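You operate a simulated robot arm through the tools that you are given. There is no shell and no other tool.

Carry out the task below with a simulated two-armed robot. There is one attempt and no reset: what you move stays moved.

## Task
Dose 10 ml of blue dye into the red cup.
Fine: cup on the slide and under the spout, both knobs set, one press of the plunger; end with the slide pulled out and the cup on it. Set down upright: cup.
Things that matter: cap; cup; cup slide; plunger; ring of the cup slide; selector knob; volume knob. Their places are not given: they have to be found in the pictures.

It is judged by the outcome, as a careful person would: the job done as asked, and still so three seconds after it is handed in. It fails if anything else is knocked over, pushed out of place, dropped, spilled or broken.

## Robot
Two 7-joint arms with two-finger parallel grippers on one trunk that stands fixed in place. Base frame: the origin is at the foot of the trunk, x ahead of it, y to its left, z up. Units: m, degrees, N and s.
The left shoulder is at [0.07, 0.133, 1.276], the right one opposite. With the tool pointing down near the work surface each hand reaches from about 0.1 to 0.62 m from the base axis, measured 20 degrees to its own side. Payload 1.57 kg a hand.
Tool frame (each hand has its own): the origin (TCP) lies between the finger pads and is the grasp point; the fingertips stand 0.03 m ahead of it; z points along the fingers, y is the line along which they close. The gripper opens to 0.08 m. The fingers are 0.017 m wide and 0.012 m thick; the gripper's body (0.04 by 0.082 m) begins 0.08 m behind the TCP.
Orientation is told as [roll, pitch, yaw] about the base's x, y, z axes, in that order, counted from this pose: with the fingers straight down and closing along the base's y, the tool's x points along the base's -x, its y along +y and its z along -z.

## Interface
- The arms move only by the tool drive_tool. It takes "left_commands", "right_commands" or both (then of equal length, played together; a hand with none holds still); each is a list that holds one entry, the list of rows, each a list of 7 numbers: the shift along the tool's x, y, z in m, then the turn, a rotation vector about the tool's x, y, z in degrees, then the finger opening in m, from 0 to 0.08. In form: [[[tx, ty, tz, wx, wy, wz, gripper], ...]]. A call has 1 to 20 rows; each row is the pose to reach, as a shift and turn from the pose commanded when the call began, along the tool's axes at that moment. Each row takes 0.2 s and may step no farther than 0.05 m and 8.6 degrees from the row before; otherwise, or with a gripper value out of range, the whole call is refused. A pose out of reach is approached as far as the arm can. The call stops where the force on the tool passes 40 N (or 10 N more than at its start, if that is more) or the arm is blocked; 0.2 s more then pass. Each finger travels about 0.153 m/s and halts on what it meets, pressing with about 25 N; the grip force reading is that of the motor and also rises with nothing between the fingers. The clock runs only during rows and for 0.2 s after the last one: add rows that repeat a pose to give the fingers time. The reply holds the time, the measured pose of the TCP, the force on the tool along the base axes, the opening and the grip force, in the units named above and with some noise, with the torque about the TCP (base axes, N m) and any sound that the robot's microphone picked up.
- Cameras (640 x 400 px; columns grow to the right, rows downward): "scene" is now at [0.1087, -0.0491, 1.4856]; the picture's right is [-0.66, -0.75, 0.00], its down [-0.56, 0.49, -0.67] and it looks along [0.50, -0.44, -0.74] (base axes); focal length 267 px, centre (320, 200). "left" rides on the left gripper at [0.072, 0.006, -0.122] in its tool frame; the picture's right is [-0.09, 1.00, 0.00], its down [-0.84, -0.08, -0.54] and it looks along [-0.54, -0.05, 0.84] (tool axes); focal length 238 px, centre (320, 200). "right" rides on the right gripper at [0.072, -0.007, -0.122] in its tool frame; the picture's right is [0.09, 1.00, 0.00], its down [-0.84, 0.08, -0.54] and it looks along [-0.54, 0.05, 0.84] (tool axes); focal length 238 px, centre (320, 200).
- snapshot(camera): a new picture of that camera. It takes no simulated time.
- raise_lower(by): slides the trunk up (or, below 0, down) by that many m; the arms and the scene camera ride with it, the base frame stays. It gives what a move gives, with no picture.
- turn_head(pan, tilt): turns the head with the scene camera to pan (to the left, within 86 degrees either way) and tilt (down, from -29 to 69), counted from straight ahead of the robot. It gives what a move gives.
- pixel_to_xyz(camera, pixels): for up to 12 pixels [column, row] of the newest picture of that camera ("zoom" is the newest enlarged one), the place [x, y, z] in the base frame of the surface seen there, good to about 0.002 m. It takes no simulated time.
- enlarge(camera, box): a new picture of the part [left, top, right, bottom] of that camera's present view, enlarged. It takes no simulated time.
- job_done(): hands the job in; it is judged then, once.

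Leave the grippers open and the arms clear of the work at the hand-in unless told otherwise.

The tools are called after "Call:" by a JSON object that holds its "fn" and its "kwargs". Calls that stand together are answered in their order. drive_tool: Moves the arms, as the interface text tells. Its arguments: {"type":"object","properties":{"left_commands":{"type":"array"},"right_commands":{"type":"array"}},"required":[]} The other tools are called the same way: raise_lower (by) slides the trunk up or down; turn_head (pan, tilt) turns the head that bears the scene camera; snapshot (camera) takes a picture; pixel_to_xyz (camera, pixels) gives the place of the surface under pixels of a picture; enlarge (camera, box) takes an enlarged picture of a part of a camera's view; job_done () hands the job in.

At the start:

```text
time: 0.0
left_tcp_pos: [0.3888, -0.0171, 1.2076]
left_tool_rot: [-0.1, 0.0, 0.0]
left_ft_force: [0.5, 0.8, -0.4]
left_moment: [0.04, 0.01, -0.01]
left_finger_gap: 0.0801
left_finger_force: 0.1
right_tcp_pos: [0.2832, -0.348, 1.2651]
right_tool_rot: [0.0, -0.1, 0.2]
right_ft_force: [-0.5, 0.4, 0.1]
right_moment: [0.0, 0.01, 0.05]
right_finger_gap: 0.0799
right_finger_force: 0.1
trunk travel left (down, up): [-0.85, 0.09]
head pan, tilt: [-41.1, 48.0]
```

scene: 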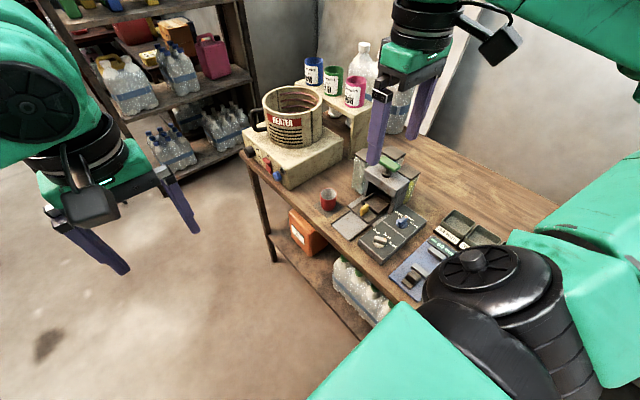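
right: 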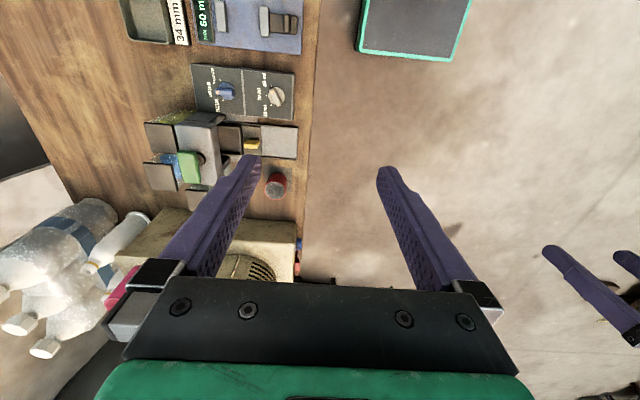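
left: 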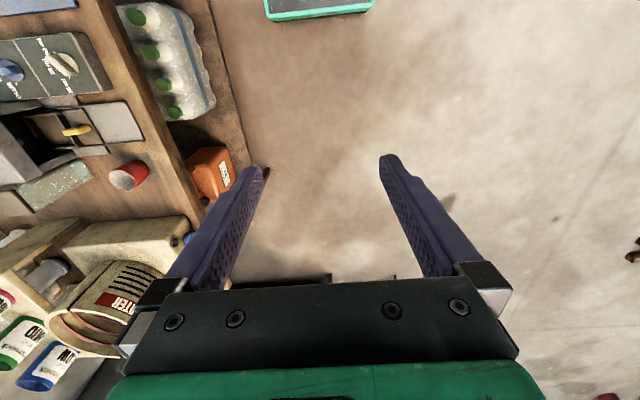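

The scene view shows the dispenser with a cap on top near (390,170), the red cup near (328,200), and a knob panel near (395,230). I'll enlarge these parts.

Call:
{"fn": "enlarge", "kwargs": {"camera": "scene", "box": [300, 130, 460, 270]}}

Call:
{"fn": "enlarge", "kwargs": {"camera": "right", "box": [110, 0, 320, 240]}}

Call:
{"fn": "enlarge", "kwargs": {"camera": "left", "box": [0, 20, 200, 220]}}

```text
2.86 times, centred on (380, 200) of scene
```

zoom: 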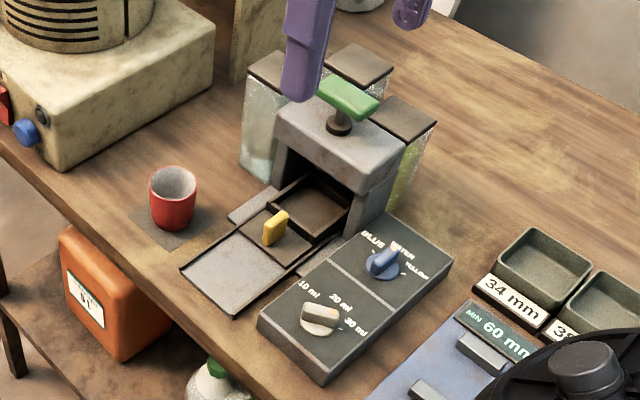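

```text
1.67 times, centred on (215, 120) of right
```

zoom: 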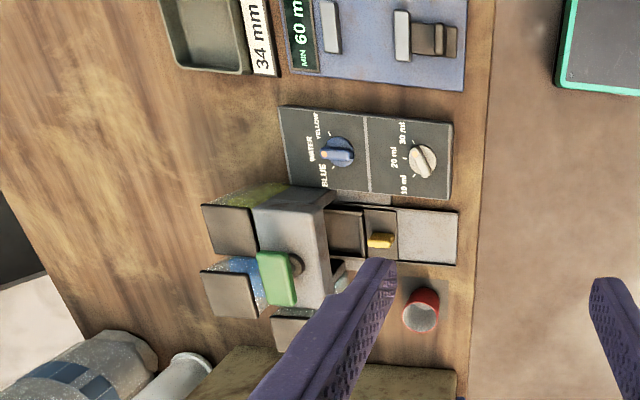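

```text
2.00 times, centred on (100, 120) of left
```

zoom: 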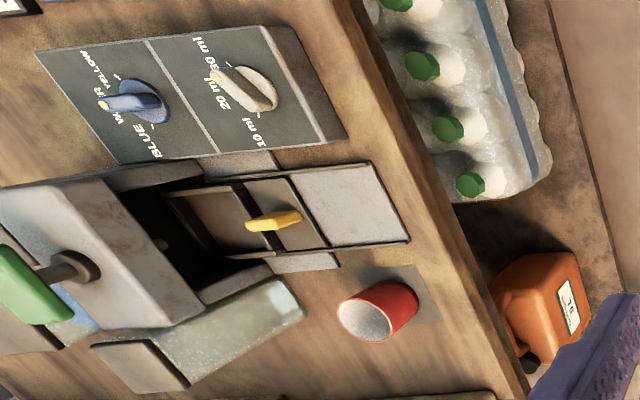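

I'll measure the cup, slide, yellow part, knobs and green part, with a finer view first.

Call:
{"fn": "enlarge", "kwargs": {"camera": "scene", "box": [320, 140, 440, 260]}}

Call:
{"fn": "pixel_to_xyz", "kwargs": {"camera": "scene", "pixels": [[328, 190], [328, 197], [350, 227], [369, 209], [380, 240], [402, 222], [384, 171], [387, 164], [400, 180], [345, 300], [410, 205]]}}

```text
3.33 times, centred on (380, 200) of scene
```

zoom: 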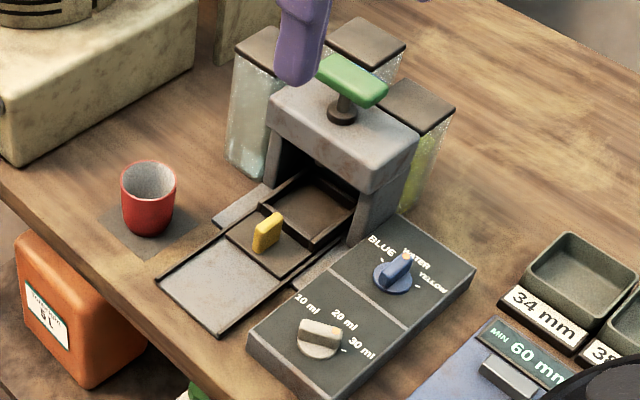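

```text
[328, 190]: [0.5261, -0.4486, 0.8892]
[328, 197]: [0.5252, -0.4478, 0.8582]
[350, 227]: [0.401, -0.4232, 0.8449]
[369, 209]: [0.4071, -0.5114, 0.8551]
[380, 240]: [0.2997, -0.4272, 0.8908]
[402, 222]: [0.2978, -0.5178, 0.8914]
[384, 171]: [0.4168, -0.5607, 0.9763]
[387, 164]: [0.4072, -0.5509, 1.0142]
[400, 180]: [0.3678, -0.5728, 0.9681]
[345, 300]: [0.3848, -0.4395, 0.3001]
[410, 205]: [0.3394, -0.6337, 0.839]
```

The slide faces +y (the table edge side), with the dispenser body at about x 0.40, y -0.55. The knob panel is at x≈0.30, top z≈0.89, and the cup is at (0.525,-0.45). I'll move the left arm aside and bring the right hand above the device for a closer look.

Call:
{"fn": "drive_tool", "kwargs": {"left_commands": [[[0, 0.04, 0, 0, 0, 0, 0.08], [0, 0.08, 0, 0, 0, 0, 0.08], [0, 0.12, 0, 0, 0, 0, 0.08], [0, 0.16, 0, 0, 0, 0, 0.08], [0, 0.2, 0, 0, 0, 0, 0.08]]], "right_commands": [[[0.002, -0.02, 0.02, 0, 0, 0, 0.08], [0.005, -0.04, 0.04, 0, 0, 0, 0.08], [0.008, -0.06, 0.06, 0, 0, 0, 0.08], [0.01, -0.08, 0.09, 0, 0, 0, 0.08], [0.013, -0.1, 0.115, 0, 0, 0, 0.08]]]}}

Call:
{"fn": "snapshot", "kwargs": {"camera": "right"}}

Call:
{"fn": "snapshot", "kwargs": {"camera": "scene"}}

```text
time: 1.2
left_tcp_pos: [0.3898, 0.1854, 1.2088]
left_tool_rot: [0.0, 0.0, 0.0]
left_ft_force: [0.8, 0.3, 0.3]
left_moment: [-0.04, 0.01, 0.02]
left_finger_gap: 0.0799
left_finger_force: 0.2
right_tcp_pos: [0.2695, -0.4468, 1.1482]
right_tool_rot: [-0.1, -0.1, 0.2]
right_ft_force: [-0.9, -0.4, 0.2]
right_moment: [-0.02, 0.01, -0.01]
right_finger_gap: 0.0801
right_finger_force: 0.0
trunk travel left (down, up): [-0.85, 0.09]
head pan, tilt: [-41.1, 48.0]
```

```text
taken
```

right: 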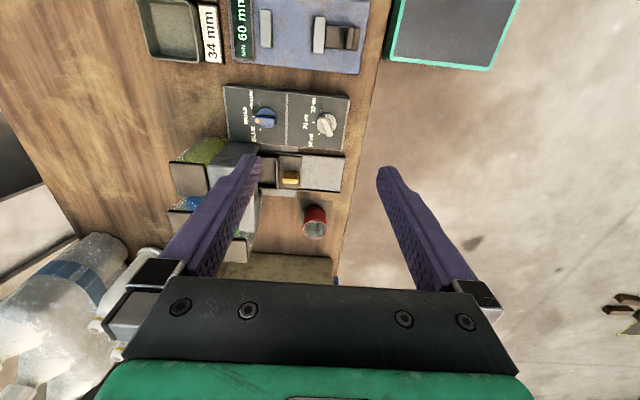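

```text
taken
```

scene: 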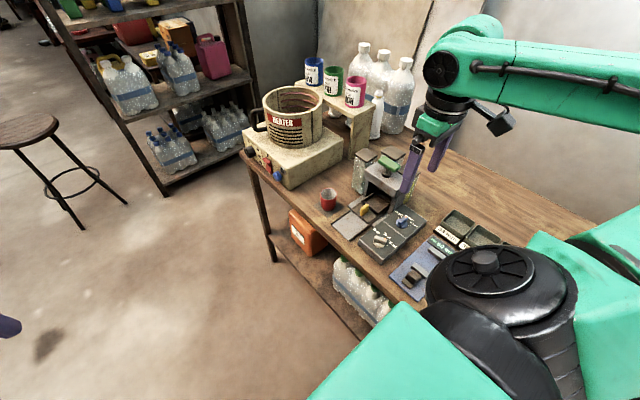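

Now tight enlargements from the present views: knobs, slide with yellow part, cup, and green top.

Call:
{"fn": "enlarge", "kwargs": {"camera": "scene", "box": [335, 185, 395, 245]}}

Call:
{"fn": "enlarge", "kwargs": {"camera": "scene", "box": [365, 200, 430, 260]}}

Call:
{"fn": "enlarge", "kwargs": {"camera": "scene", "box": [350, 140, 420, 210]}}

Call:
{"fn": "enlarge", "kwargs": {"camera": "right", "box": [220, 80, 350, 200]}}

```text
6.67 times, centred on (365, 215) of scene
```

zoom: 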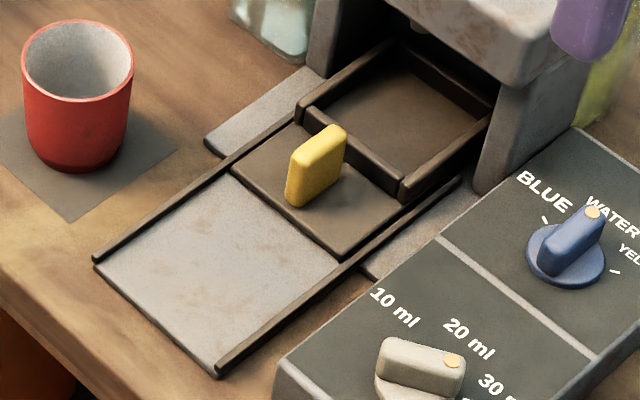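

```text
6.67 times, centred on (398, 230) of scene
```

zoom: 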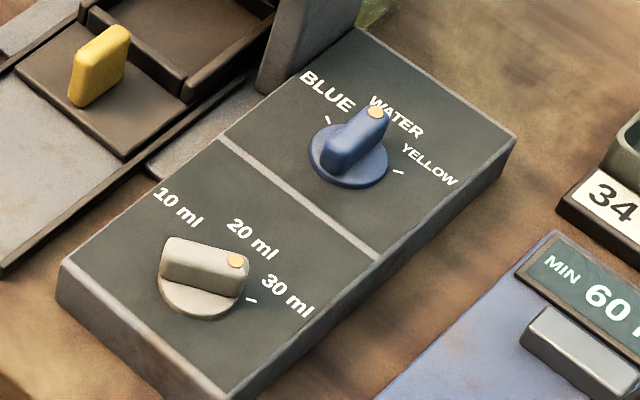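

```text
5.71 times, centred on (385, 175) of scene
```

zoom: 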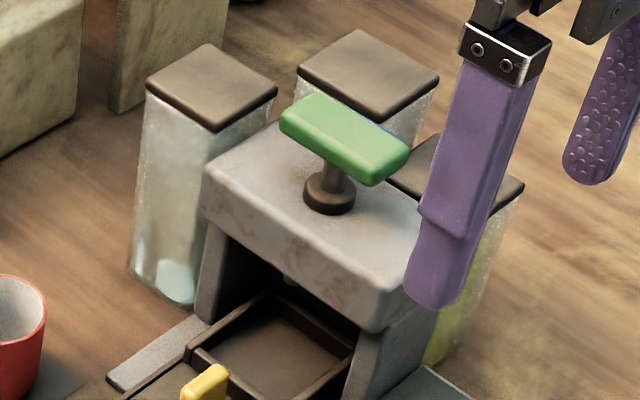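

```text
3.33 times, centred on (285, 140) of right
```

zoom: 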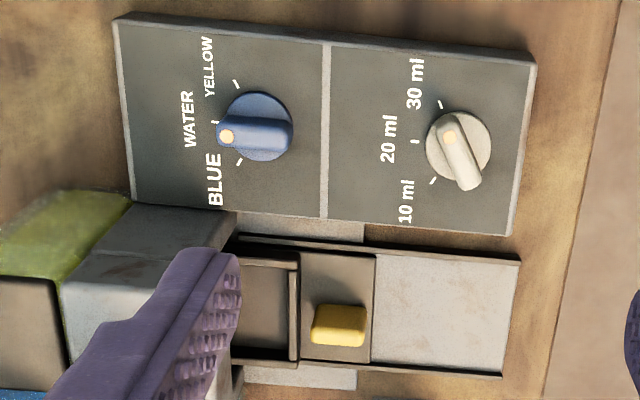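

The selector's dot now points at WATER and the volume dot is between 20 and 30 ml. I'll zoom in on each knob to measure its centre, ticks and dot.

Call:
{"fn": "enlarge", "kwargs": {"camera": "right", "box": [290, 90, 350, 150]}}

Call:
{"fn": "enlarge", "kwargs": {"camera": "right", "box": [230, 85, 290, 150]}}

```text
6.67 times, centred on (320, 120) of right
```

zoom: 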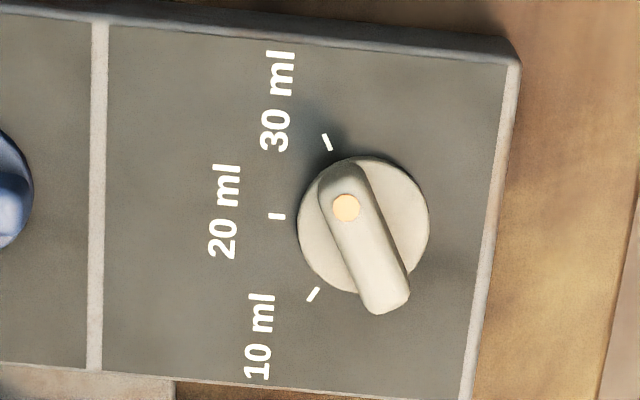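

```text
6.15 times, centred on (260, 118) of right
```

zoom: 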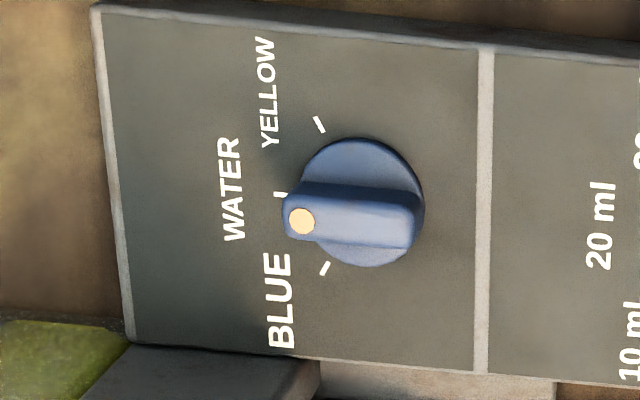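

The newest zoom is the selector, so I'll measure its ticks, dot, grip bar, disc edges and panel edges.

Call:
{"fn": "pixel_to_xyz", "kwargs": {"camera": "zoom", "pixels": [[319, 125], [281, 195], [325, 268], [301, 221], [410, 215], [350, 200], [358, 145], [355, 260], [102, 15], [136, 332], [490, 60], [340, 345]]}}

Call:
{"fn": "enlarge", "kwargs": {"camera": "right", "box": [290, 90, 350, 150]}}

Call:
{"fn": "pixel_to_xyz", "kwargs": {"camera": "zoom", "pixels": [[327, 142], [276, 217], [313, 294], [345, 207], [395, 295], [368, 250], [372, 163], [325, 278], [425, 225], [512, 68], [470, 380], [110, 40]]}}

```text
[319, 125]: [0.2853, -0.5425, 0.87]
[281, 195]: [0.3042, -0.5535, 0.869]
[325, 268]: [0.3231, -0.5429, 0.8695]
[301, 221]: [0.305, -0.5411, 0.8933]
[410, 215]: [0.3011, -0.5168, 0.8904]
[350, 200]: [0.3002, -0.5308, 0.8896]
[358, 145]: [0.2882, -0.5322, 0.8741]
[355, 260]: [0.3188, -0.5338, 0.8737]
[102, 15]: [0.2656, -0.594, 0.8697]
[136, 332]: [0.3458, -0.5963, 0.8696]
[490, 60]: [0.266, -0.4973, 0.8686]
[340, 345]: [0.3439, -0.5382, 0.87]
```

```text
6.67 times, centred on (320, 120) of right
```

zoom: 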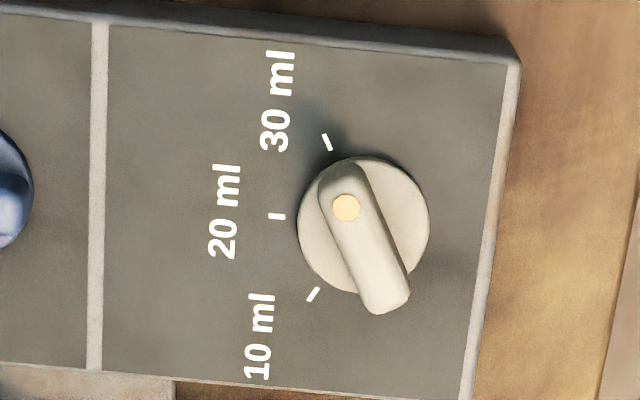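

```text
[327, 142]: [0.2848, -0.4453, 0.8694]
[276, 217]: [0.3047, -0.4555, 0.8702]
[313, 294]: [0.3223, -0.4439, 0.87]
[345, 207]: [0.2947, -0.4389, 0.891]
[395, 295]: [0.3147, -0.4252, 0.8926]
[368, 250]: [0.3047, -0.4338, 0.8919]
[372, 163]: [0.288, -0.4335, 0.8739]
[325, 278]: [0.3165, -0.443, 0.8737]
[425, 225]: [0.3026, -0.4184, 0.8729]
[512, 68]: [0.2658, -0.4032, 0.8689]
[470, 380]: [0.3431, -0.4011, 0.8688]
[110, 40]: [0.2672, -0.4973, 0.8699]
```

Ticks sit at ±60° around each knob's -y direction: selector centre ≈(0.304,-0.532), volume centre ≈(0.304,-0.433), grip bars up to z≈0.892. Now I'll measure the slide, cup and housing in a scene zoom.

Call:
{"fn": "enlarge", "kwargs": {"camera": "scene", "box": [315, 175, 395, 245]}}

```text
5.71 times, centred on (355, 210) of scene
```

zoom: 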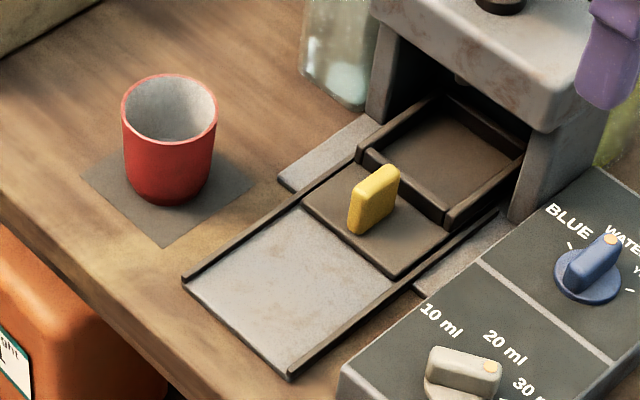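

Call:
{"fn": "pixel_to_xyz", "kwargs": {"camera": "zoom", "pixels": [[187, 278], [290, 376], [305, 203], [393, 277], [363, 152], [447, 218], [522, 160], [445, 98], [440, 155], [390, 170], [352, 228], [380, 270]]}}

Call:
{"fn": "pixel_to_xyz", "kwargs": {"camera": "zoom", "pixels": [[123, 110], [217, 115], [170, 77], [170, 141], [155, 195], [175, 125], [90, 175], [165, 243], [370, 190], [545, 130], [375, 10], [500, 90]]}}

```text
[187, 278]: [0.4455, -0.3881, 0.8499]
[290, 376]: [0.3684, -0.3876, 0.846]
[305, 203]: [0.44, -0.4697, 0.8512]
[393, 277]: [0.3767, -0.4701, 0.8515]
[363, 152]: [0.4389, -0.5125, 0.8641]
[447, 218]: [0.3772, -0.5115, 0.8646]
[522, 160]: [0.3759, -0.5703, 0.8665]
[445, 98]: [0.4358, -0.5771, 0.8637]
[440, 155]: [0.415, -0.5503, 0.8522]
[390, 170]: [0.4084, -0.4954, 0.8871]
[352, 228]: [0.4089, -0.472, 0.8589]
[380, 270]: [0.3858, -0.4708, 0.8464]
```

```text
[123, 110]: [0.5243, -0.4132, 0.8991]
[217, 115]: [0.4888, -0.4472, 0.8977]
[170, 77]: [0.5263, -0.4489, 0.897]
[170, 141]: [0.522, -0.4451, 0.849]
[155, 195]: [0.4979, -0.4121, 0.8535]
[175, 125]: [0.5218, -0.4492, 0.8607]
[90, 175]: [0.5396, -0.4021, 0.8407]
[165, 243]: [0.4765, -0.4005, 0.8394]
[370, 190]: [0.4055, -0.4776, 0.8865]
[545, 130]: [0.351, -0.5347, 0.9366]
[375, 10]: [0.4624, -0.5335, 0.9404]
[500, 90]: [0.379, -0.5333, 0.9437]
```

The cup's centre is about (0.508,-0.433), diameter ≈0.05, rim z≈0.898. The slide's seat frame is centred near (0.4075,-0.544), and the yellow handle is thin in x at (0.408,-0.484) with its top at 0.887. Next I'll measure the green plunger top and the housing.

Call:
{"fn": "enlarge", "kwargs": {"camera": "scene", "box": [350, 145, 420, 215]}}

Call:
{"fn": "pixel_to_xyz", "kwargs": {"camera": "zoom", "pixels": [[283, 80], [318, 68], [408, 125], [375, 153], [345, 108], [330, 175], [225, 145], [290, 245], [215, 165], [210, 50], [395, 300], [270, 300]]}}

Call:
{"fn": "snapshot", "kwargs": {"camera": "scene"}}

Call:
{"fn": "pixel_to_xyz", "kwargs": {"camera": "scene", "pixels": [[285, 185], [325, 160], [270, 155], [280, 120], [350, 130], [355, 95], [333, 168]]}}

```text
5.71 times, centred on (385, 180) of scene
```

zoom: 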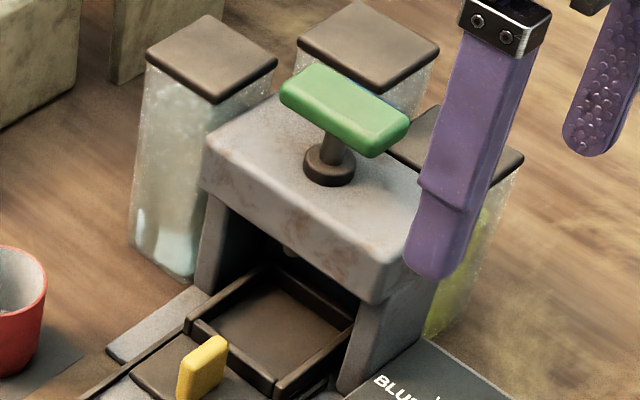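

```text
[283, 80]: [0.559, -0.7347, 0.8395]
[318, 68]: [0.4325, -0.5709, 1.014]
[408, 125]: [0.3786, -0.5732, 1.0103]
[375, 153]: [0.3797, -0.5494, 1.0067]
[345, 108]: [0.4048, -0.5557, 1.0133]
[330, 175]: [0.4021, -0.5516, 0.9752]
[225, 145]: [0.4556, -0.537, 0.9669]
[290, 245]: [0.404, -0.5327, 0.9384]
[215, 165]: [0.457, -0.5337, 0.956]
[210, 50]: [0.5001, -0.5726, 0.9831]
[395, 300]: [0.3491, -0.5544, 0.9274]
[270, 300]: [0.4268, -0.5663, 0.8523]
```

```text
taken
```

scene: 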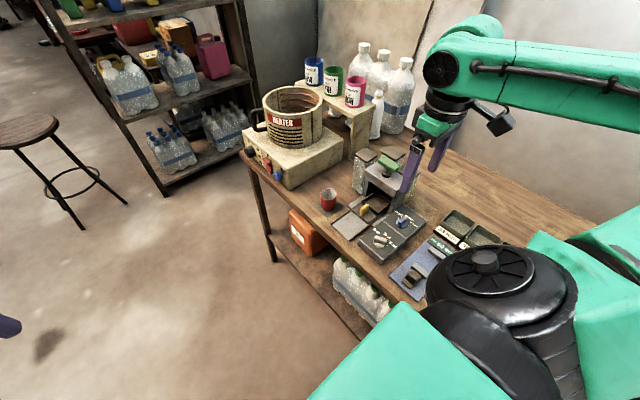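

```text
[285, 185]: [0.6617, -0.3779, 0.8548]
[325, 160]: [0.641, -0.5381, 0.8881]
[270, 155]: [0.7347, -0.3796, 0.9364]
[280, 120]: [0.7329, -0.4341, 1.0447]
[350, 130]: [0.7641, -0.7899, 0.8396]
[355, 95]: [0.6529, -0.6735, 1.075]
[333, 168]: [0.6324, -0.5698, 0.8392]
```

The green plunger top is centred at about (0.406,-0.560), z 1.014. I'll do the knobs first: bring the right hand over the volume knob at (0.304,-0.4335), z 1.05, turned to yaw -145 so the fingers straddle the bar.

Call:
{"fn": "drive_tool", "kwargs": {"right_commands": [[[-0.002, 0.001, 0.005, 0, 0, 8.5, 0.08], [-0.004, 0.002, 0.01, 0, 0, 17, 0.08], [-0.006, 0.003, 0.015, 0, 0, 25.5, 0.08], [-0.008, 0.004, 0.02, 0, 0, 34, 0.08], [-0.01, 0.005, 0.025, 0, 0, 42.5, 0.08], [-0.012, 0.006, 0.03, 0, 0, 51, 0.08], [-0.014, 0.007, 0.035, 0, 0, 59.5, 0.08], [-0.016, 0.008, 0.04, 0, 0, 68, 0.08], [-0.018, 0.009, 0.045, 0, 0, 76.5, 0.08], [-0.02, 0.01, 0.05, 0, 0, 85, 0.08], [-0.023, 0.011, 0.055, 0, 0, 93.5, 0.08], [-0.026, 0.012, 0.06, 0, 0, 102, 0.08], [-0.029, 0.013, 0.068, 0, 0, 110.5, 0.08], [-0.032, 0.013, 0.076, 0, 0, 119, 0.08], [-0.034, 0.013, 0.084, 0, 0, 127.5, 0.08], [-0.0345, 0.0133, 0.092, 0, 0, 136, 0.08], [-0.0345, 0.0133, 0.098, 0, 0, 144.5, 0.08]]]}}

Call:
{"fn": "snapshot", "kwargs": {"camera": "right"}}

Call:
{"fn": "snapshot", "kwargs": {"camera": "scene"}}

```text
time: 4.8
left_tcp_pos: [0.3915, 0.1826, 1.208]
left_tool_rot: [-0.1, -0.1, -0.1]
left_ft_force: [0.0, -0.7, 0.7]
left_moment: [-0.01, -0.01, -0.02]
left_finger_gap: 0.0798
left_finger_force: 0.1
right_tcp_pos: [0.306, -0.4356, 1.0528]
right_tool_rot: [0.0, -0.1, -144.5]
right_ft_force: [0.2, -0.2, 0.1]
right_moment: [0.03, 0.03, 0.02]
right_finger_gap: 0.0801
right_finger_force: 0.1
trunk travel left (down, up): [-0.85, 0.09]
head pan, tilt: [-41.1, 48.0]
```

```text
taken
```

right: 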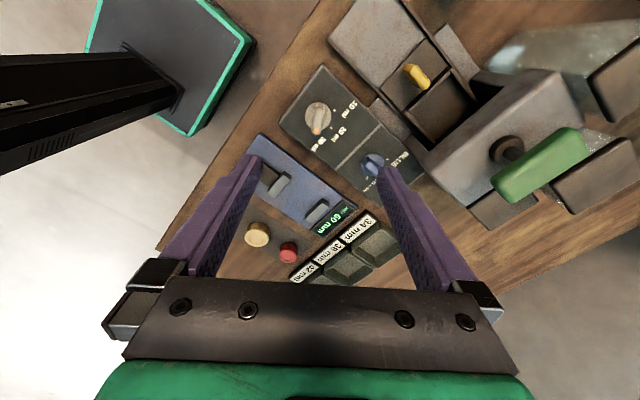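

```text
taken
```

scene: 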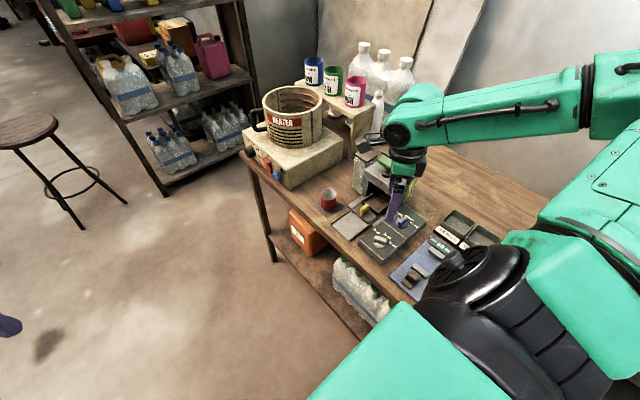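

The arm reached yaw -144.5. I'll zoom in on the volume knob at about (318,117) in the right view to check its bar angle.

Call:
{"fn": "enlarge", "kwargs": {"camera": "right", "box": [280, 80, 370, 150]}}

```text
5.71 times, centred on (325, 115) of right
```

zoom: 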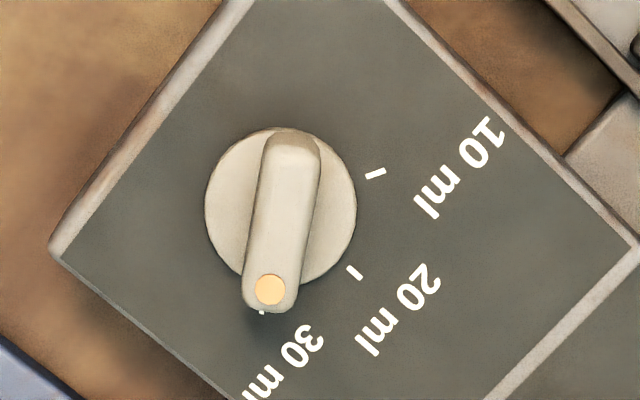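

Call:
{"fn": "pixel_to_xyz", "kwargs": {"camera": "zoom", "pixels": [[270, 290], [292, 150], [376, 173], [353, 272], [262, 312], [208, 200], [353, 195], [285, 128], [248, 215], [313, 215], [281, 215]]}}

```text
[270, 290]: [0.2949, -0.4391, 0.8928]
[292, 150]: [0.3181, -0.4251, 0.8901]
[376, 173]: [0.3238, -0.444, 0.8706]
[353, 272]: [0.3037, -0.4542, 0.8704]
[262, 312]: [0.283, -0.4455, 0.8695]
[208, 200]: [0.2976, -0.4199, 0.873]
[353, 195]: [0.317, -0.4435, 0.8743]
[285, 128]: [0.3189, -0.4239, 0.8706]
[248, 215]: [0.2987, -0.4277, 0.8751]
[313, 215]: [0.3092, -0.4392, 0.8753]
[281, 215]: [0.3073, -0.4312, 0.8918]
```

The volume bar points at 30 ml (about -59°), so the fingers should be at yaw ≈ -150. I'll turn 5° more, narrow the fingers to 0.05 and descend partway to check position.

Call:
{"fn": "drive_tool", "kwargs": {"right_commands": [[[0, 0, 0.03, 0, 0, 5, 0.05], [0, 0, 0.06, 0, 0, 5, 0.05], [0, 0, 0.09, 0, 0, 5, 0.05], [0, 0, 0.09, 0, 0, 5, 0.05]]]}}

Call:
{"fn": "snapshot", "kwargs": {"camera": "right"}}

Call:
{"fn": "enlarge", "kwargs": {"camera": "scene", "box": [340, 170, 440, 270]}}

```text
time: 5.8
left_tcp_pos: [0.3905, 0.1825, 1.208]
left_tool_rot: [0.0, 0.1, -0.1]
left_ft_force: [0.6, 0.4, -0.7]
left_moment: [0.01, 0.01, 0.0]
left_finger_gap: 0.0801
left_finger_force: 0.2
right_tcp_pos: [0.3072, -0.4356, 0.962]
right_tool_rot: [0.0, 0.0, -149.4]
right_ft_force: [1.0, 0.9, 0.0]
right_moment: [0.0, 0.0, 0.04]
right_finger_gap: 0.0501
right_finger_force: 0.2
trunk travel left (down, up): [-0.85, 0.09]
head pan, tilt: [-41.1, 48.0]
```

```text
taken
```

right: 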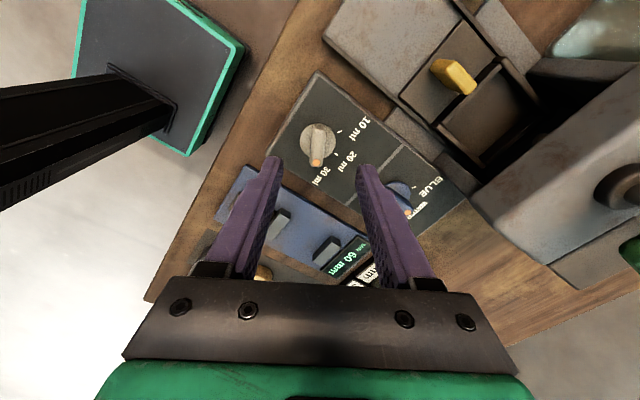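

```text
4.00 times, centred on (390, 220) of scene
```

zoom: 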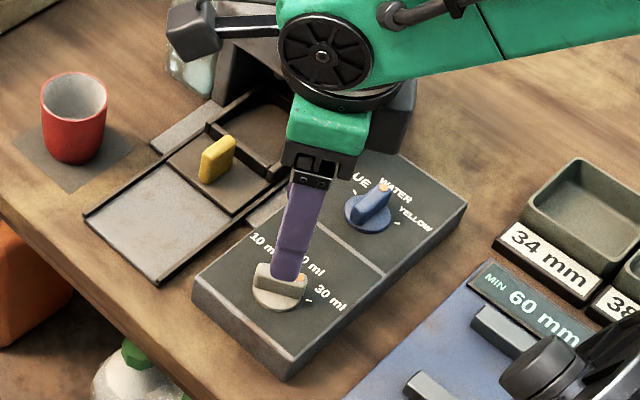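

The hand is about 3.5 mm off along its closing axis. I'll correct that, descend so the tips are at z≈0.878, and close on the bar.

Call:
{"fn": "drive_tool", "kwargs": {"right_commands": [[[-0.001, -0.0035, 0.02, 0, 0, 0, 0.05], [-0.001, -0.0035, 0.04, 0, 0, 0, 0.05], [-0.001, -0.0035, 0.054, 0, 0, 0, 0.05], [-0.001, -0.0035, 0.054, 0, 0, 0, 0.05]]]}}

Call:
{"fn": "enlarge", "kwargs": {"camera": "scene", "box": [350, 190, 430, 260]}}

Call:
{"fn": "snapshot", "kwargs": {"camera": "right"}}

```text
time: 6.8
left_tcp_pos: [0.3904, 0.1828, 1.209]
left_tool_rot: [0.0, 0.0, 0.1]
left_ft_force: [-0.6, 0.4, -0.1]
left_moment: [0.02, 0.04, 0.01]
left_finger_gap: 0.08
left_finger_force: 0.2
right_tcp_pos: [0.3037, -0.4324, 0.9066]
right_tool_rot: [0.0, 0.1, -149.3]
right_ft_force: [0.3, 0.2, -0.3]
right_moment: [0.0, -0.03, -0.01]
right_finger_gap: 0.0501
right_finger_force: 0.0
trunk travel left (down, up): [-0.85, 0.09]
head pan, tilt: [-41.1, 48.0]
```

```text
5.71 times, centred on (390, 225) of scene
```

zoom: 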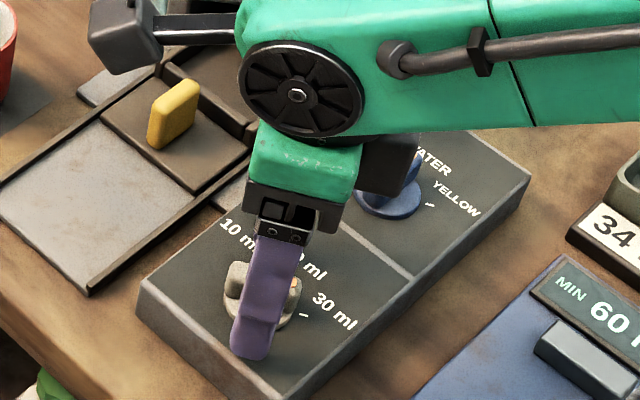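

```text
taken
```

right: 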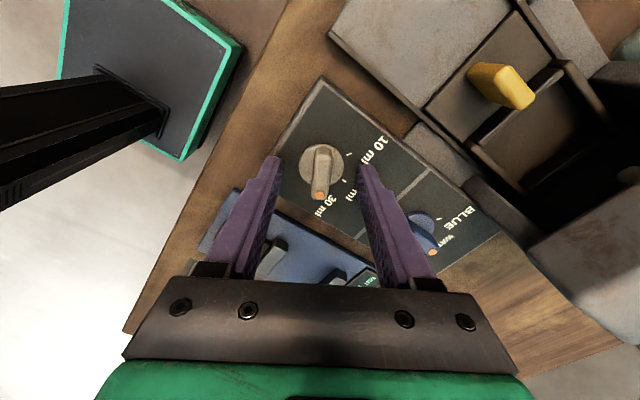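

The tips straddle the bar (knob at (320,165) between the finger tips). I'll close the fingers.

Call:
{"fn": "drive_tool", "kwargs": {"right_commands": [[[0, 0, 0, 0, 0, 0, 0.03], [0, 0, 0, 0, 0, 0, 0.015], [0, 0, 0, 0, 0, 0, 0.0], [0, 0, 0, 0, 0, 0, 0.0]]]}}

Call:
{"fn": "snapshot", "kwargs": {"camera": "right"}}

```text
time: 7.8
left_tcp_pos: [0.3902, 0.1833, 1.2092]
left_tool_rot: [0.1, 0.0, 0.0]
left_ft_force: [-0.6, 0.8, 0.2]
left_moment: [-0.04, 0.02, -0.01]
left_finger_gap: 0.0801
left_finger_force: 0.0
right_tcp_pos: [0.3046, -0.4331, 0.9089]
right_tool_rot: [0.0, 0.1, -149.5]
right_ft_force: [2.2, -3.1, 3.4]
right_moment: [-0.19, 0.1, 0.01]
right_finger_gap: 0.012
right_finger_force: 28.7
trunk travel left (down, up): [-0.85, 0.09]
head pan, tilt: [-41.1, 48.0]
```

```text
taken
```

right: 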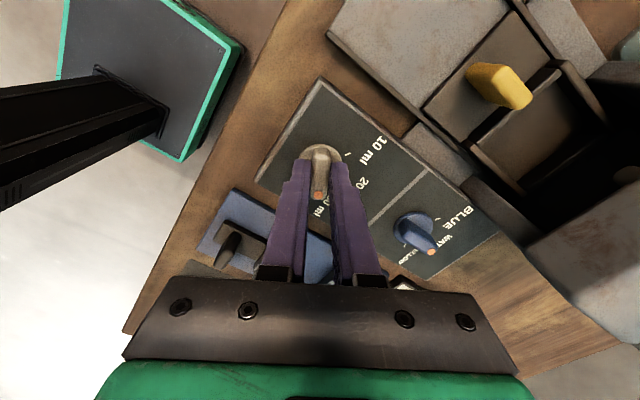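

Gripped with a gap of 0.012. I'll now turn the volume knob +119.5° about base z (tool z negative) toward 10 ml.

Call:
{"fn": "drive_tool", "kwargs": {"right_commands": [[[0, 0, 0, 0, 0, -8, 0], [0, 0, 0, 0, 0, -16, 0], [0, 0, 0, 0, 0, -24, 0], [0, 0, 0, 0, 0, -32, 0], [0, 0, 0, 0, 0, -40, 0], [0, 0, 0, 0, 0, -48, 0], [0, 0, 0, 0, 0, -56, 0], [0, 0, 0, 0, 0, -64, 0], [0, 0, 0, 0, 0, -72, 0], [0, 0, 0, 0, 0, -80, 0], [0, 0, 0, 0, 0, -88, 0], [0, 0, 0, 0, 0, -96, 0], [0, 0, 0, 0, 0, -104, 0], [0, 0, 0, 0, 0, -112, 0], [0, 0, 0, 0, 0, -119.5, 0], [0, 0, 0, 0, 0, -119.5, 0]]]}}

Call:
{"fn": "snapshot", "kwargs": {"camera": "right"}}

Call:
{"fn": "enlarge", "kwargs": {"camera": "scene", "box": [350, 190, 430, 260]}}

```text
time: 11.2
left_tcp_pos: [0.3909, 0.181, 1.2086]
left_tool_rot: [0.1, -0.1, -0.1]
left_ft_force: [0.0, 0.2, -0.5]
left_moment: [0.02, -0.01, -0.02]
left_finger_gap: 0.0801
left_finger_force: 0.0
right_tcp_pos: [0.3038, -0.4335, 0.9077]
right_tool_rot: [0.0, -0.1, -29.7]
right_ft_force: [5.9, -9.6, 7.0]
right_moment: [-0.4, 0.04, -0.23]
right_finger_gap: 0.012
right_finger_force: 28.9
trunk travel left (down, up): [-0.85, 0.09]
head pan, tilt: [-41.1, 48.0]
```

```text
taken
```

right: 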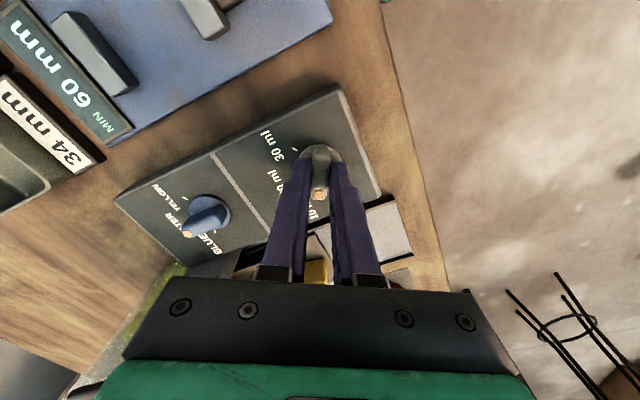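

```text
5.71 times, centred on (390, 225) of scene
```

zoom: 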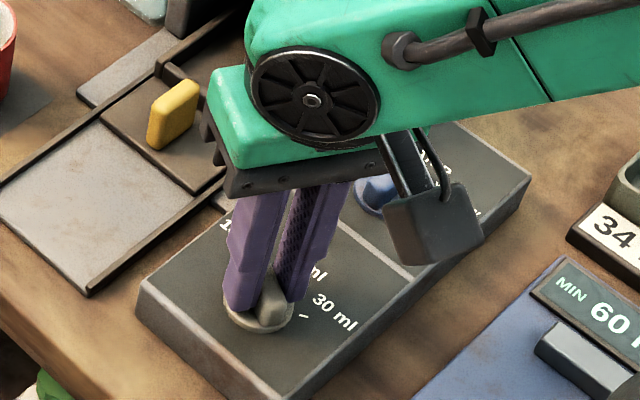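

The knob turned with the fingers to yaw -29.7. I'll release and lift, then check the pointer.

Call:
{"fn": "drive_tool", "kwargs": {"right_commands": [[[0, 0, 0, 0, 0, 0, 0.03], [0, 0, 0, 0, 0, 0, 0.05], [0, 0, -0.03, 0, 0, 0, 0.05], [0, 0, -0.06, 0, 0, 0, 0.05], [0, 0, -0.1, 0, 0, 0, 0.05], [0, 0, -0.14, 0, 0, 0, 0.05]]]}}

Call:
{"fn": "snapshot", "kwargs": {"camera": "right"}}

```text
time: 12.6
left_tcp_pos: [0.3909, 0.1841, 1.2083]
left_tool_rot: [-0.1, -0.2, 0.0]
left_ft_force: [0.2, 0.2, -0.3]
left_moment: [-0.02, -0.07, -0.02]
left_finger_gap: 0.0799
left_finger_force: 0.1
right_tcp_pos: [0.301, -0.4293, 1.0485]
right_tool_rot: [0.1, -0.1, -29.8]
right_ft_force: [0.3, 0.7, -0.2]
right_moment: [-0.04, 0.02, -0.03]
right_finger_gap: 0.0499
right_finger_force: 0.1
trunk travel left (down, up): [-0.85, 0.09]
head pan, tilt: [-41.1, 48.0]
```

```text
taken
```

right: 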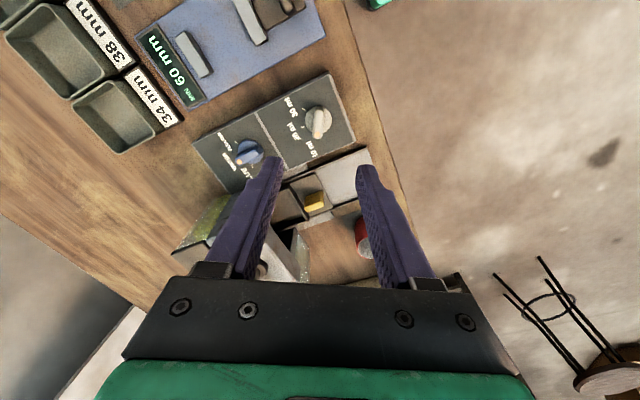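

Call:
{"fn": "enlarge", "kwargs": {"camera": "right", "box": [190, 70, 360, 190]}}

Call:
{"fn": "enlarge", "kwargs": {"camera": "right", "box": [280, 85, 360, 160]}}

```text
3.33 times, centred on (275, 130) of right
```

zoom: 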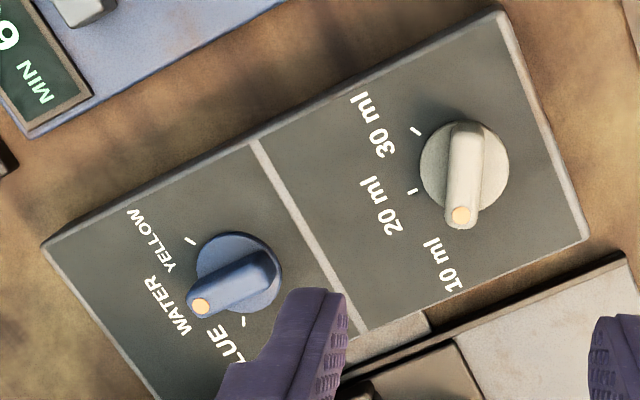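

```text
5.33 times, centred on (320, 122) of right
```

zoom: 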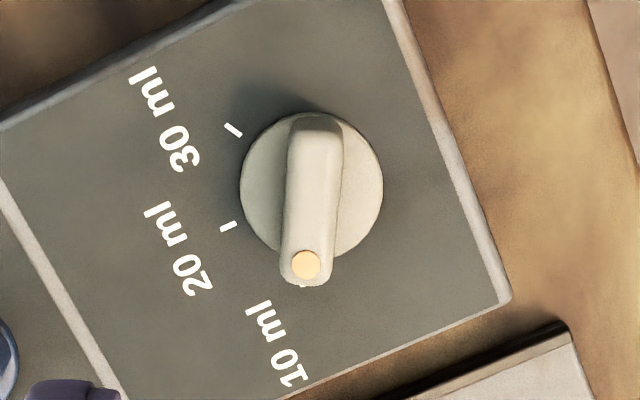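

The volume pointer now covers the 10 ml tick. Next I'll measure the selector's bar in the first zoom region.

Call:
{"fn": "enlarge", "kwargs": {"camera": "right", "box": [210, 120, 280, 180]}}

Call:
{"fn": "pixel_to_xyz", "kwargs": {"camera": "zoom", "pixels": [[263, 264], [385, 195], [300, 225]]}}

```text
6.67 times, centred on (245, 150) of right
```

zoom: 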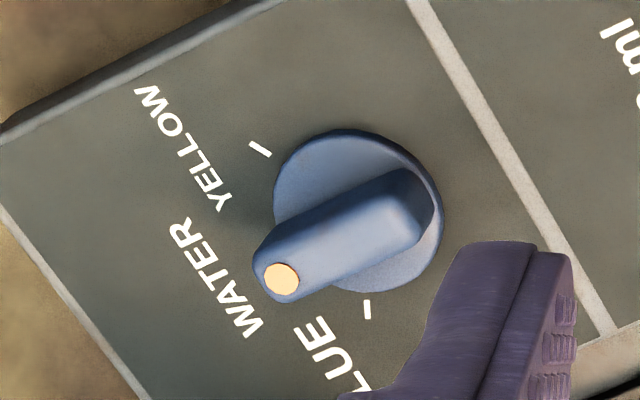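

```text
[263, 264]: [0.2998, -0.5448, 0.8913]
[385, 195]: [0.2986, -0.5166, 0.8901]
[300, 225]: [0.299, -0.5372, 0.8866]
```

Call:
{"fn": "pixel_to_xyz", "kwargs": {"camera": "zoom", "pixels": [[282, 279], [395, 205], [340, 240], [385, 240], [330, 205], [262, 149], [367, 309]]}}

```text
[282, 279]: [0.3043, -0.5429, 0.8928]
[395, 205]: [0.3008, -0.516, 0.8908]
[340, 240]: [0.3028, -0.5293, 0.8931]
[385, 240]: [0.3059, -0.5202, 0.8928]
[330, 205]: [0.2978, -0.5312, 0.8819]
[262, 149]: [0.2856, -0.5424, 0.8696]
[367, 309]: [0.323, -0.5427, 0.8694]
```

The selector still points at WATER (about 0°), centre (0.304,-0.5315). I'll move above it with yaw about -89.

Call:
{"fn": "drive_tool", "kwargs": {"right_commands": [[[-0.007, -0.012, 0, 0, 0, 8.4, 0.05], [-0.014, -0.024, 0, 0, 0, 16.8, 0.05], [-0.021, -0.036, 0, 0, 0, 25.2, 0.05], [-0.029, -0.048, 0, 0, 0, 33.6, 0.05], [-0.037, -0.061, 0, 0, 0, 42, 0.05], [-0.045, -0.074, 0, 0, 0, 50.4, 0.05], [-0.0534, -0.0872, 0, 0, 0, 58.8, 0.05], [-0.0534, -0.0872, 0, 0, 0, 58.8, 0.05]]]}}

Call:
{"fn": "snapshot", "kwargs": {"camera": "right"}}

Call:
{"fn": "snapshot", "kwargs": {"camera": "scene"}}

```text
time: 14.4
left_tcp_pos: [0.3907, 0.1827, 1.2091]
left_tool_rot: [-0.1, 0.0, 0.0]
left_ft_force: [0.6, -0.2, -0.3]
left_moment: [-0.04, 0.01, 0.04]
left_finger_gap: 0.0796
left_finger_force: 0.0
right_tcp_pos: [0.3069, -0.5341, 1.0484]
right_tool_rot: [0.0, 0.0, -88.9]
right_ft_force: [0.1, 0.4, 1.2]
right_moment: [-0.01, -0.02, 0.02]
right_finger_gap: 0.0499
right_finger_force: 0.1
trunk travel left (down, up): [-0.85, 0.09]
head pan, tilt: [-41.1, 48.0]
```

```text
taken
```

right: 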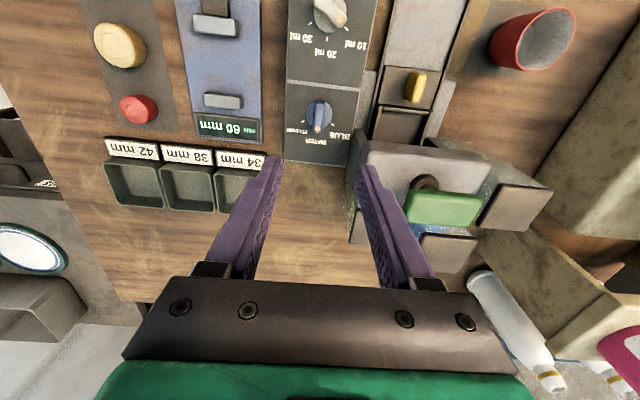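

```text
taken
```

scene: 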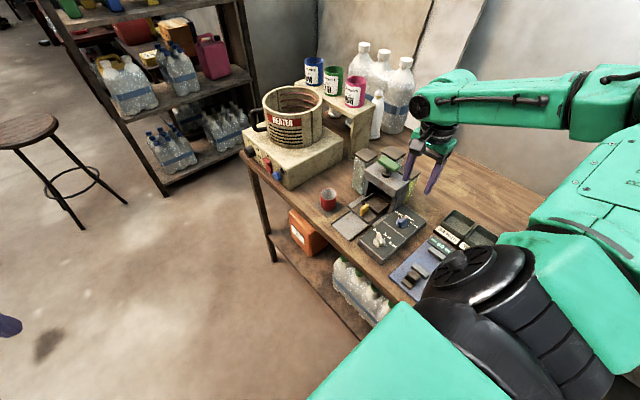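

At (0.3069,-0.5341) I'm about 3 mm off. I'll shift back, narrow the fingers to 0.035 to clear the housing side, and descend to z≈0.908.

Call:
{"fn": "drive_tool", "kwargs": {"right_commands": [[[0.0026, -0.003, 0.02, 0, 0, 0, 0.035], [0.0026, -0.003, 0.06, 0, 0, 0, 0.035], [0.0026, -0.003, 0.1, 0, 0, 0, 0.035], [0.0026, -0.003, 0.12, 0, 0, 0, 0.035], [0.0026, -0.003, 0.12, 0, 0, 0, 0.035]]]}}

Call:
{"fn": "snapshot", "kwargs": {"camera": "right"}}

Call:
{"fn": "enlarge", "kwargs": {"camera": "scene", "box": [360, 160, 440, 240]}}

```text
time: 15.6
left_tcp_pos: [0.3908, 0.1826, 1.2082]
left_tool_rot: [0.0, 0.0, -0.1]
left_ft_force: [0.6, -0.2, 0.1]
left_moment: [-0.01, -0.02, 0.01]
left_finger_gap: 0.0799
left_finger_force: 0.1
right_tcp_pos: [0.302, -0.5329, 0.9279]
right_tool_rot: [0.0, 0.0, -88.7]
right_ft_force: [0.6, -0.5, -0.3]
right_moment: [-0.02, -0.02, 0.0]
right_finger_gap: 0.035
right_finger_force: 0.1
trunk travel left (down, up): [-0.85, 0.09]
head pan, tilt: [-41.1, 48.0]
```

```text
taken
```

right: 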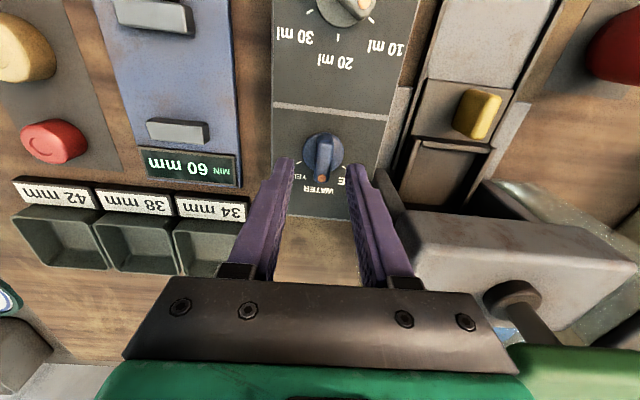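

```text
5.00 times, centred on (400, 200) of scene
```

zoom: 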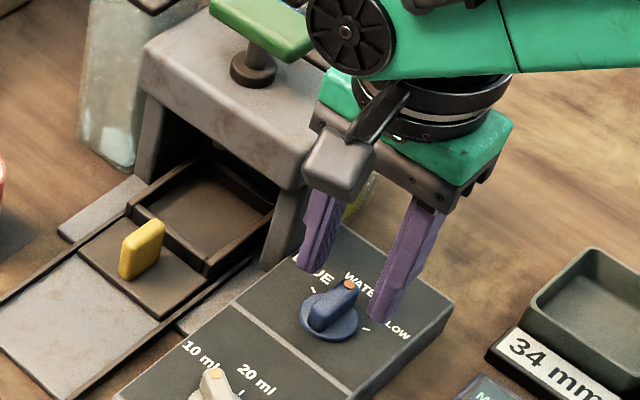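

Before descending, I'll check how close the wrist hub is to the green plunger top by reading a few points.

Call:
{"fn": "pixel_to_xyz", "kwargs": {"camera": "zoom", "pixels": [[345, 30], [310, 40], [325, 80], [335, 170], [305, 175], [300, 50], [360, 80], [390, 70]]}}

```text
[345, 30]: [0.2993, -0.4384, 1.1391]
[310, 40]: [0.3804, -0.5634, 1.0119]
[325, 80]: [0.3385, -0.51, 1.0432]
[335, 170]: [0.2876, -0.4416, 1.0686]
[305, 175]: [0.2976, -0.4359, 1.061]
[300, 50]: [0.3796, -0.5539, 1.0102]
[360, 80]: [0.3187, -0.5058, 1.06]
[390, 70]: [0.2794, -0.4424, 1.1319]
```

The hub sits high (z 1.14) and clear. I'll descend the last 2 cm and close on the selector bar.

Call:
{"fn": "drive_tool", "kwargs": {"right_commands": [[[0, 0, 0.01, 0, 0, 0, 0.035], [0, 0, 0.02, 0, 0, 0, 0.035], [0, 0, 0.02, 0, 0, 0, 0.015], [0, 0, 0.02, 0, 0, 0, 0.0], [0, 0, 0.02, 0, 0, 0, 0.0]]]}}

Call:
{"fn": "snapshot", "kwargs": {"camera": "right"}}

```text
time: 16.8
left_tcp_pos: [0.3915, 0.1818, 1.2082]
left_tool_rot: [0.0, 0.0, 0.0]
left_ft_force: [-0.4, -0.6, 0.1]
left_moment: [-0.04, -0.01, 0.06]
left_finger_gap: 0.08
left_finger_force: 0.0
right_tcp_pos: [0.3037, -0.5315, 0.9086]
right_tool_rot: [0.0, -0.1, -88.6]
right_ft_force: [3.9, -0.8, 1.8]
right_moment: [0.27, -0.13, -0.01]
right_finger_gap: 0.0119
right_finger_force: 29.4
trunk travel left (down, up): [-0.85, 0.09]
head pan, tilt: [-41.1, 48.0]
```

```text
taken
```

right: 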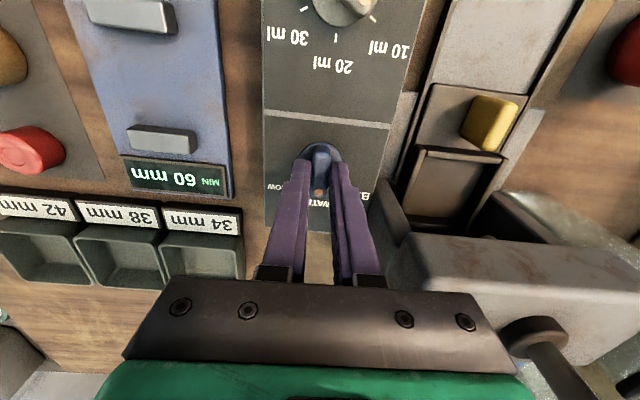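

Gripped. I'll turn the selector +59° (yaw -88.6 → -29.7) toward BLUE, then hold.

Call:
{"fn": "drive_tool", "kwargs": {"right_commands": [[[0, 0, 0, 0, 0, -8.4, 0], [0, 0, 0, 0, 0, -16.8, 0], [0, 0, 0, 0, 0, -25.2, 0], [0, 0, 0, 0, 0, -33.6, 0], [0, 0, 0, 0, 0, -42, 0], [0, 0, 0, 0, 0, -50.4, 0], [0, 0, 0, 0, 0, -58.8, 0], [0, 0, 0, 0, 0, -58.8, 0]]]}}

Call:
{"fn": "snapshot", "kwargs": {"camera": "right"}}

```text
time: 18.6
left_tcp_pos: [0.3908, 0.1838, 1.2077]
left_tool_rot: [0.0, 0.0, 0.1]
left_ft_force: [-0.7, 0.1, -1.0]
left_moment: [0.01, -0.02, -0.04]
left_finger_gap: 0.08
left_finger_force: 0.0
right_tcp_pos: [0.3046, -0.5318, 0.9092]
right_tool_rot: [-0.1, -0.1, -29.8]
right_ft_force: [8.7, -5.9, 13.8]
right_moment: [0.23, -0.05, -0.27]
right_finger_gap: 0.0119
right_finger_force: 29.4
trunk travel left (down, up): [-0.85, 0.09]
head pan, tilt: [-41.1, 48.0]
```

```text
taken
```

right: 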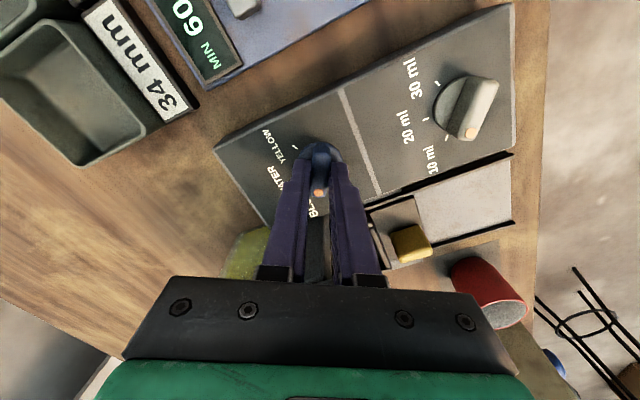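

Turned. I'll release with a small opening and lift straight up, then check.

Call:
{"fn": "drive_tool", "kwargs": {"right_commands": [[[0, 0, 0, 0, 0, 0, 0.02], [0, 0, 0, 0, 0, 0, 0.035], [0, 0, -0.03, 0, 0, 0, 0.035], [0, 0, -0.07, 0, 0, 0, 0.035], [0, 0, -0.11, 0, 0, 0, 0.035], [0, 0, -0.15, 0, 0, 0, 0.035]]]}}

Call:
{"fn": "snapshot", "kwargs": {"camera": "right"}}

Call:
{"fn": "enlarge", "kwargs": {"camera": "scene", "box": [365, 200, 430, 260]}}

```text
time: 20.0
left_tcp_pos: [0.3905, 0.1835, 1.2089]
left_tool_rot: [-0.1, 0.1, 0.1]
left_ft_force: [0.7, 0.4, 0.1]
left_moment: [-0.03, -0.02, 0.03]
left_finger_gap: 0.0799
left_finger_force: 0.0
right_tcp_pos: [0.2999, -0.5321, 1.0594]
right_tool_rot: [0.0, 0.0, -29.8]
right_ft_force: [-0.4, 0.7, -0.2]
right_moment: [-0.01, 0.02, -0.01]
right_finger_gap: 0.0347
right_finger_force: 0.0
trunk travel left (down, up): [-0.85, 0.09]
head pan, tilt: [-41.1, 48.0]
```

```text
taken
```

right: 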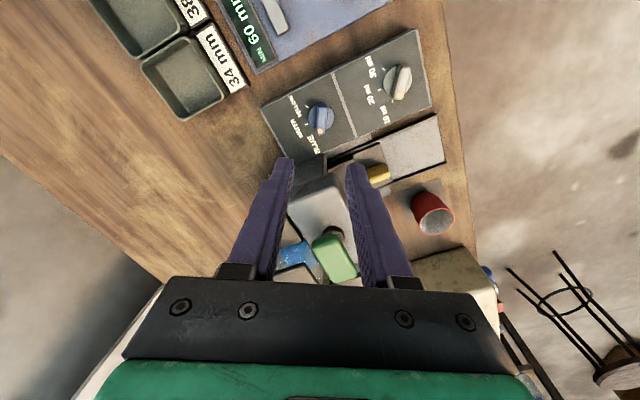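

```text
6.67 times, centred on (398, 230) of scene
```

zoom: 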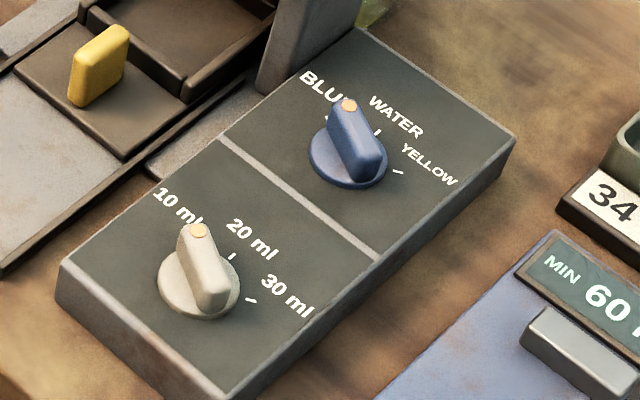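

Both pointers moved. I'll zoom in from above to compare the selector with its BLUE tick and the volume with 10 ml.

Call:
{"fn": "enlarge", "kwargs": {"camera": "right", "box": [285, 85, 360, 155]}}

Call:
{"fn": "pixel_to_xyz", "kwargs": {"camera": "right", "pixels": [[402, 66], [395, 96]]}}

```text
5.71 times, centred on (322, 120) of right
```

zoom: 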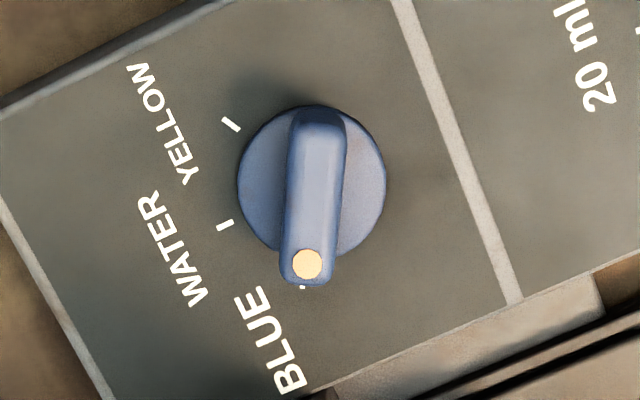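

```text
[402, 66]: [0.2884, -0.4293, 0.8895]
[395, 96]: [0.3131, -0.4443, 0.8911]
```

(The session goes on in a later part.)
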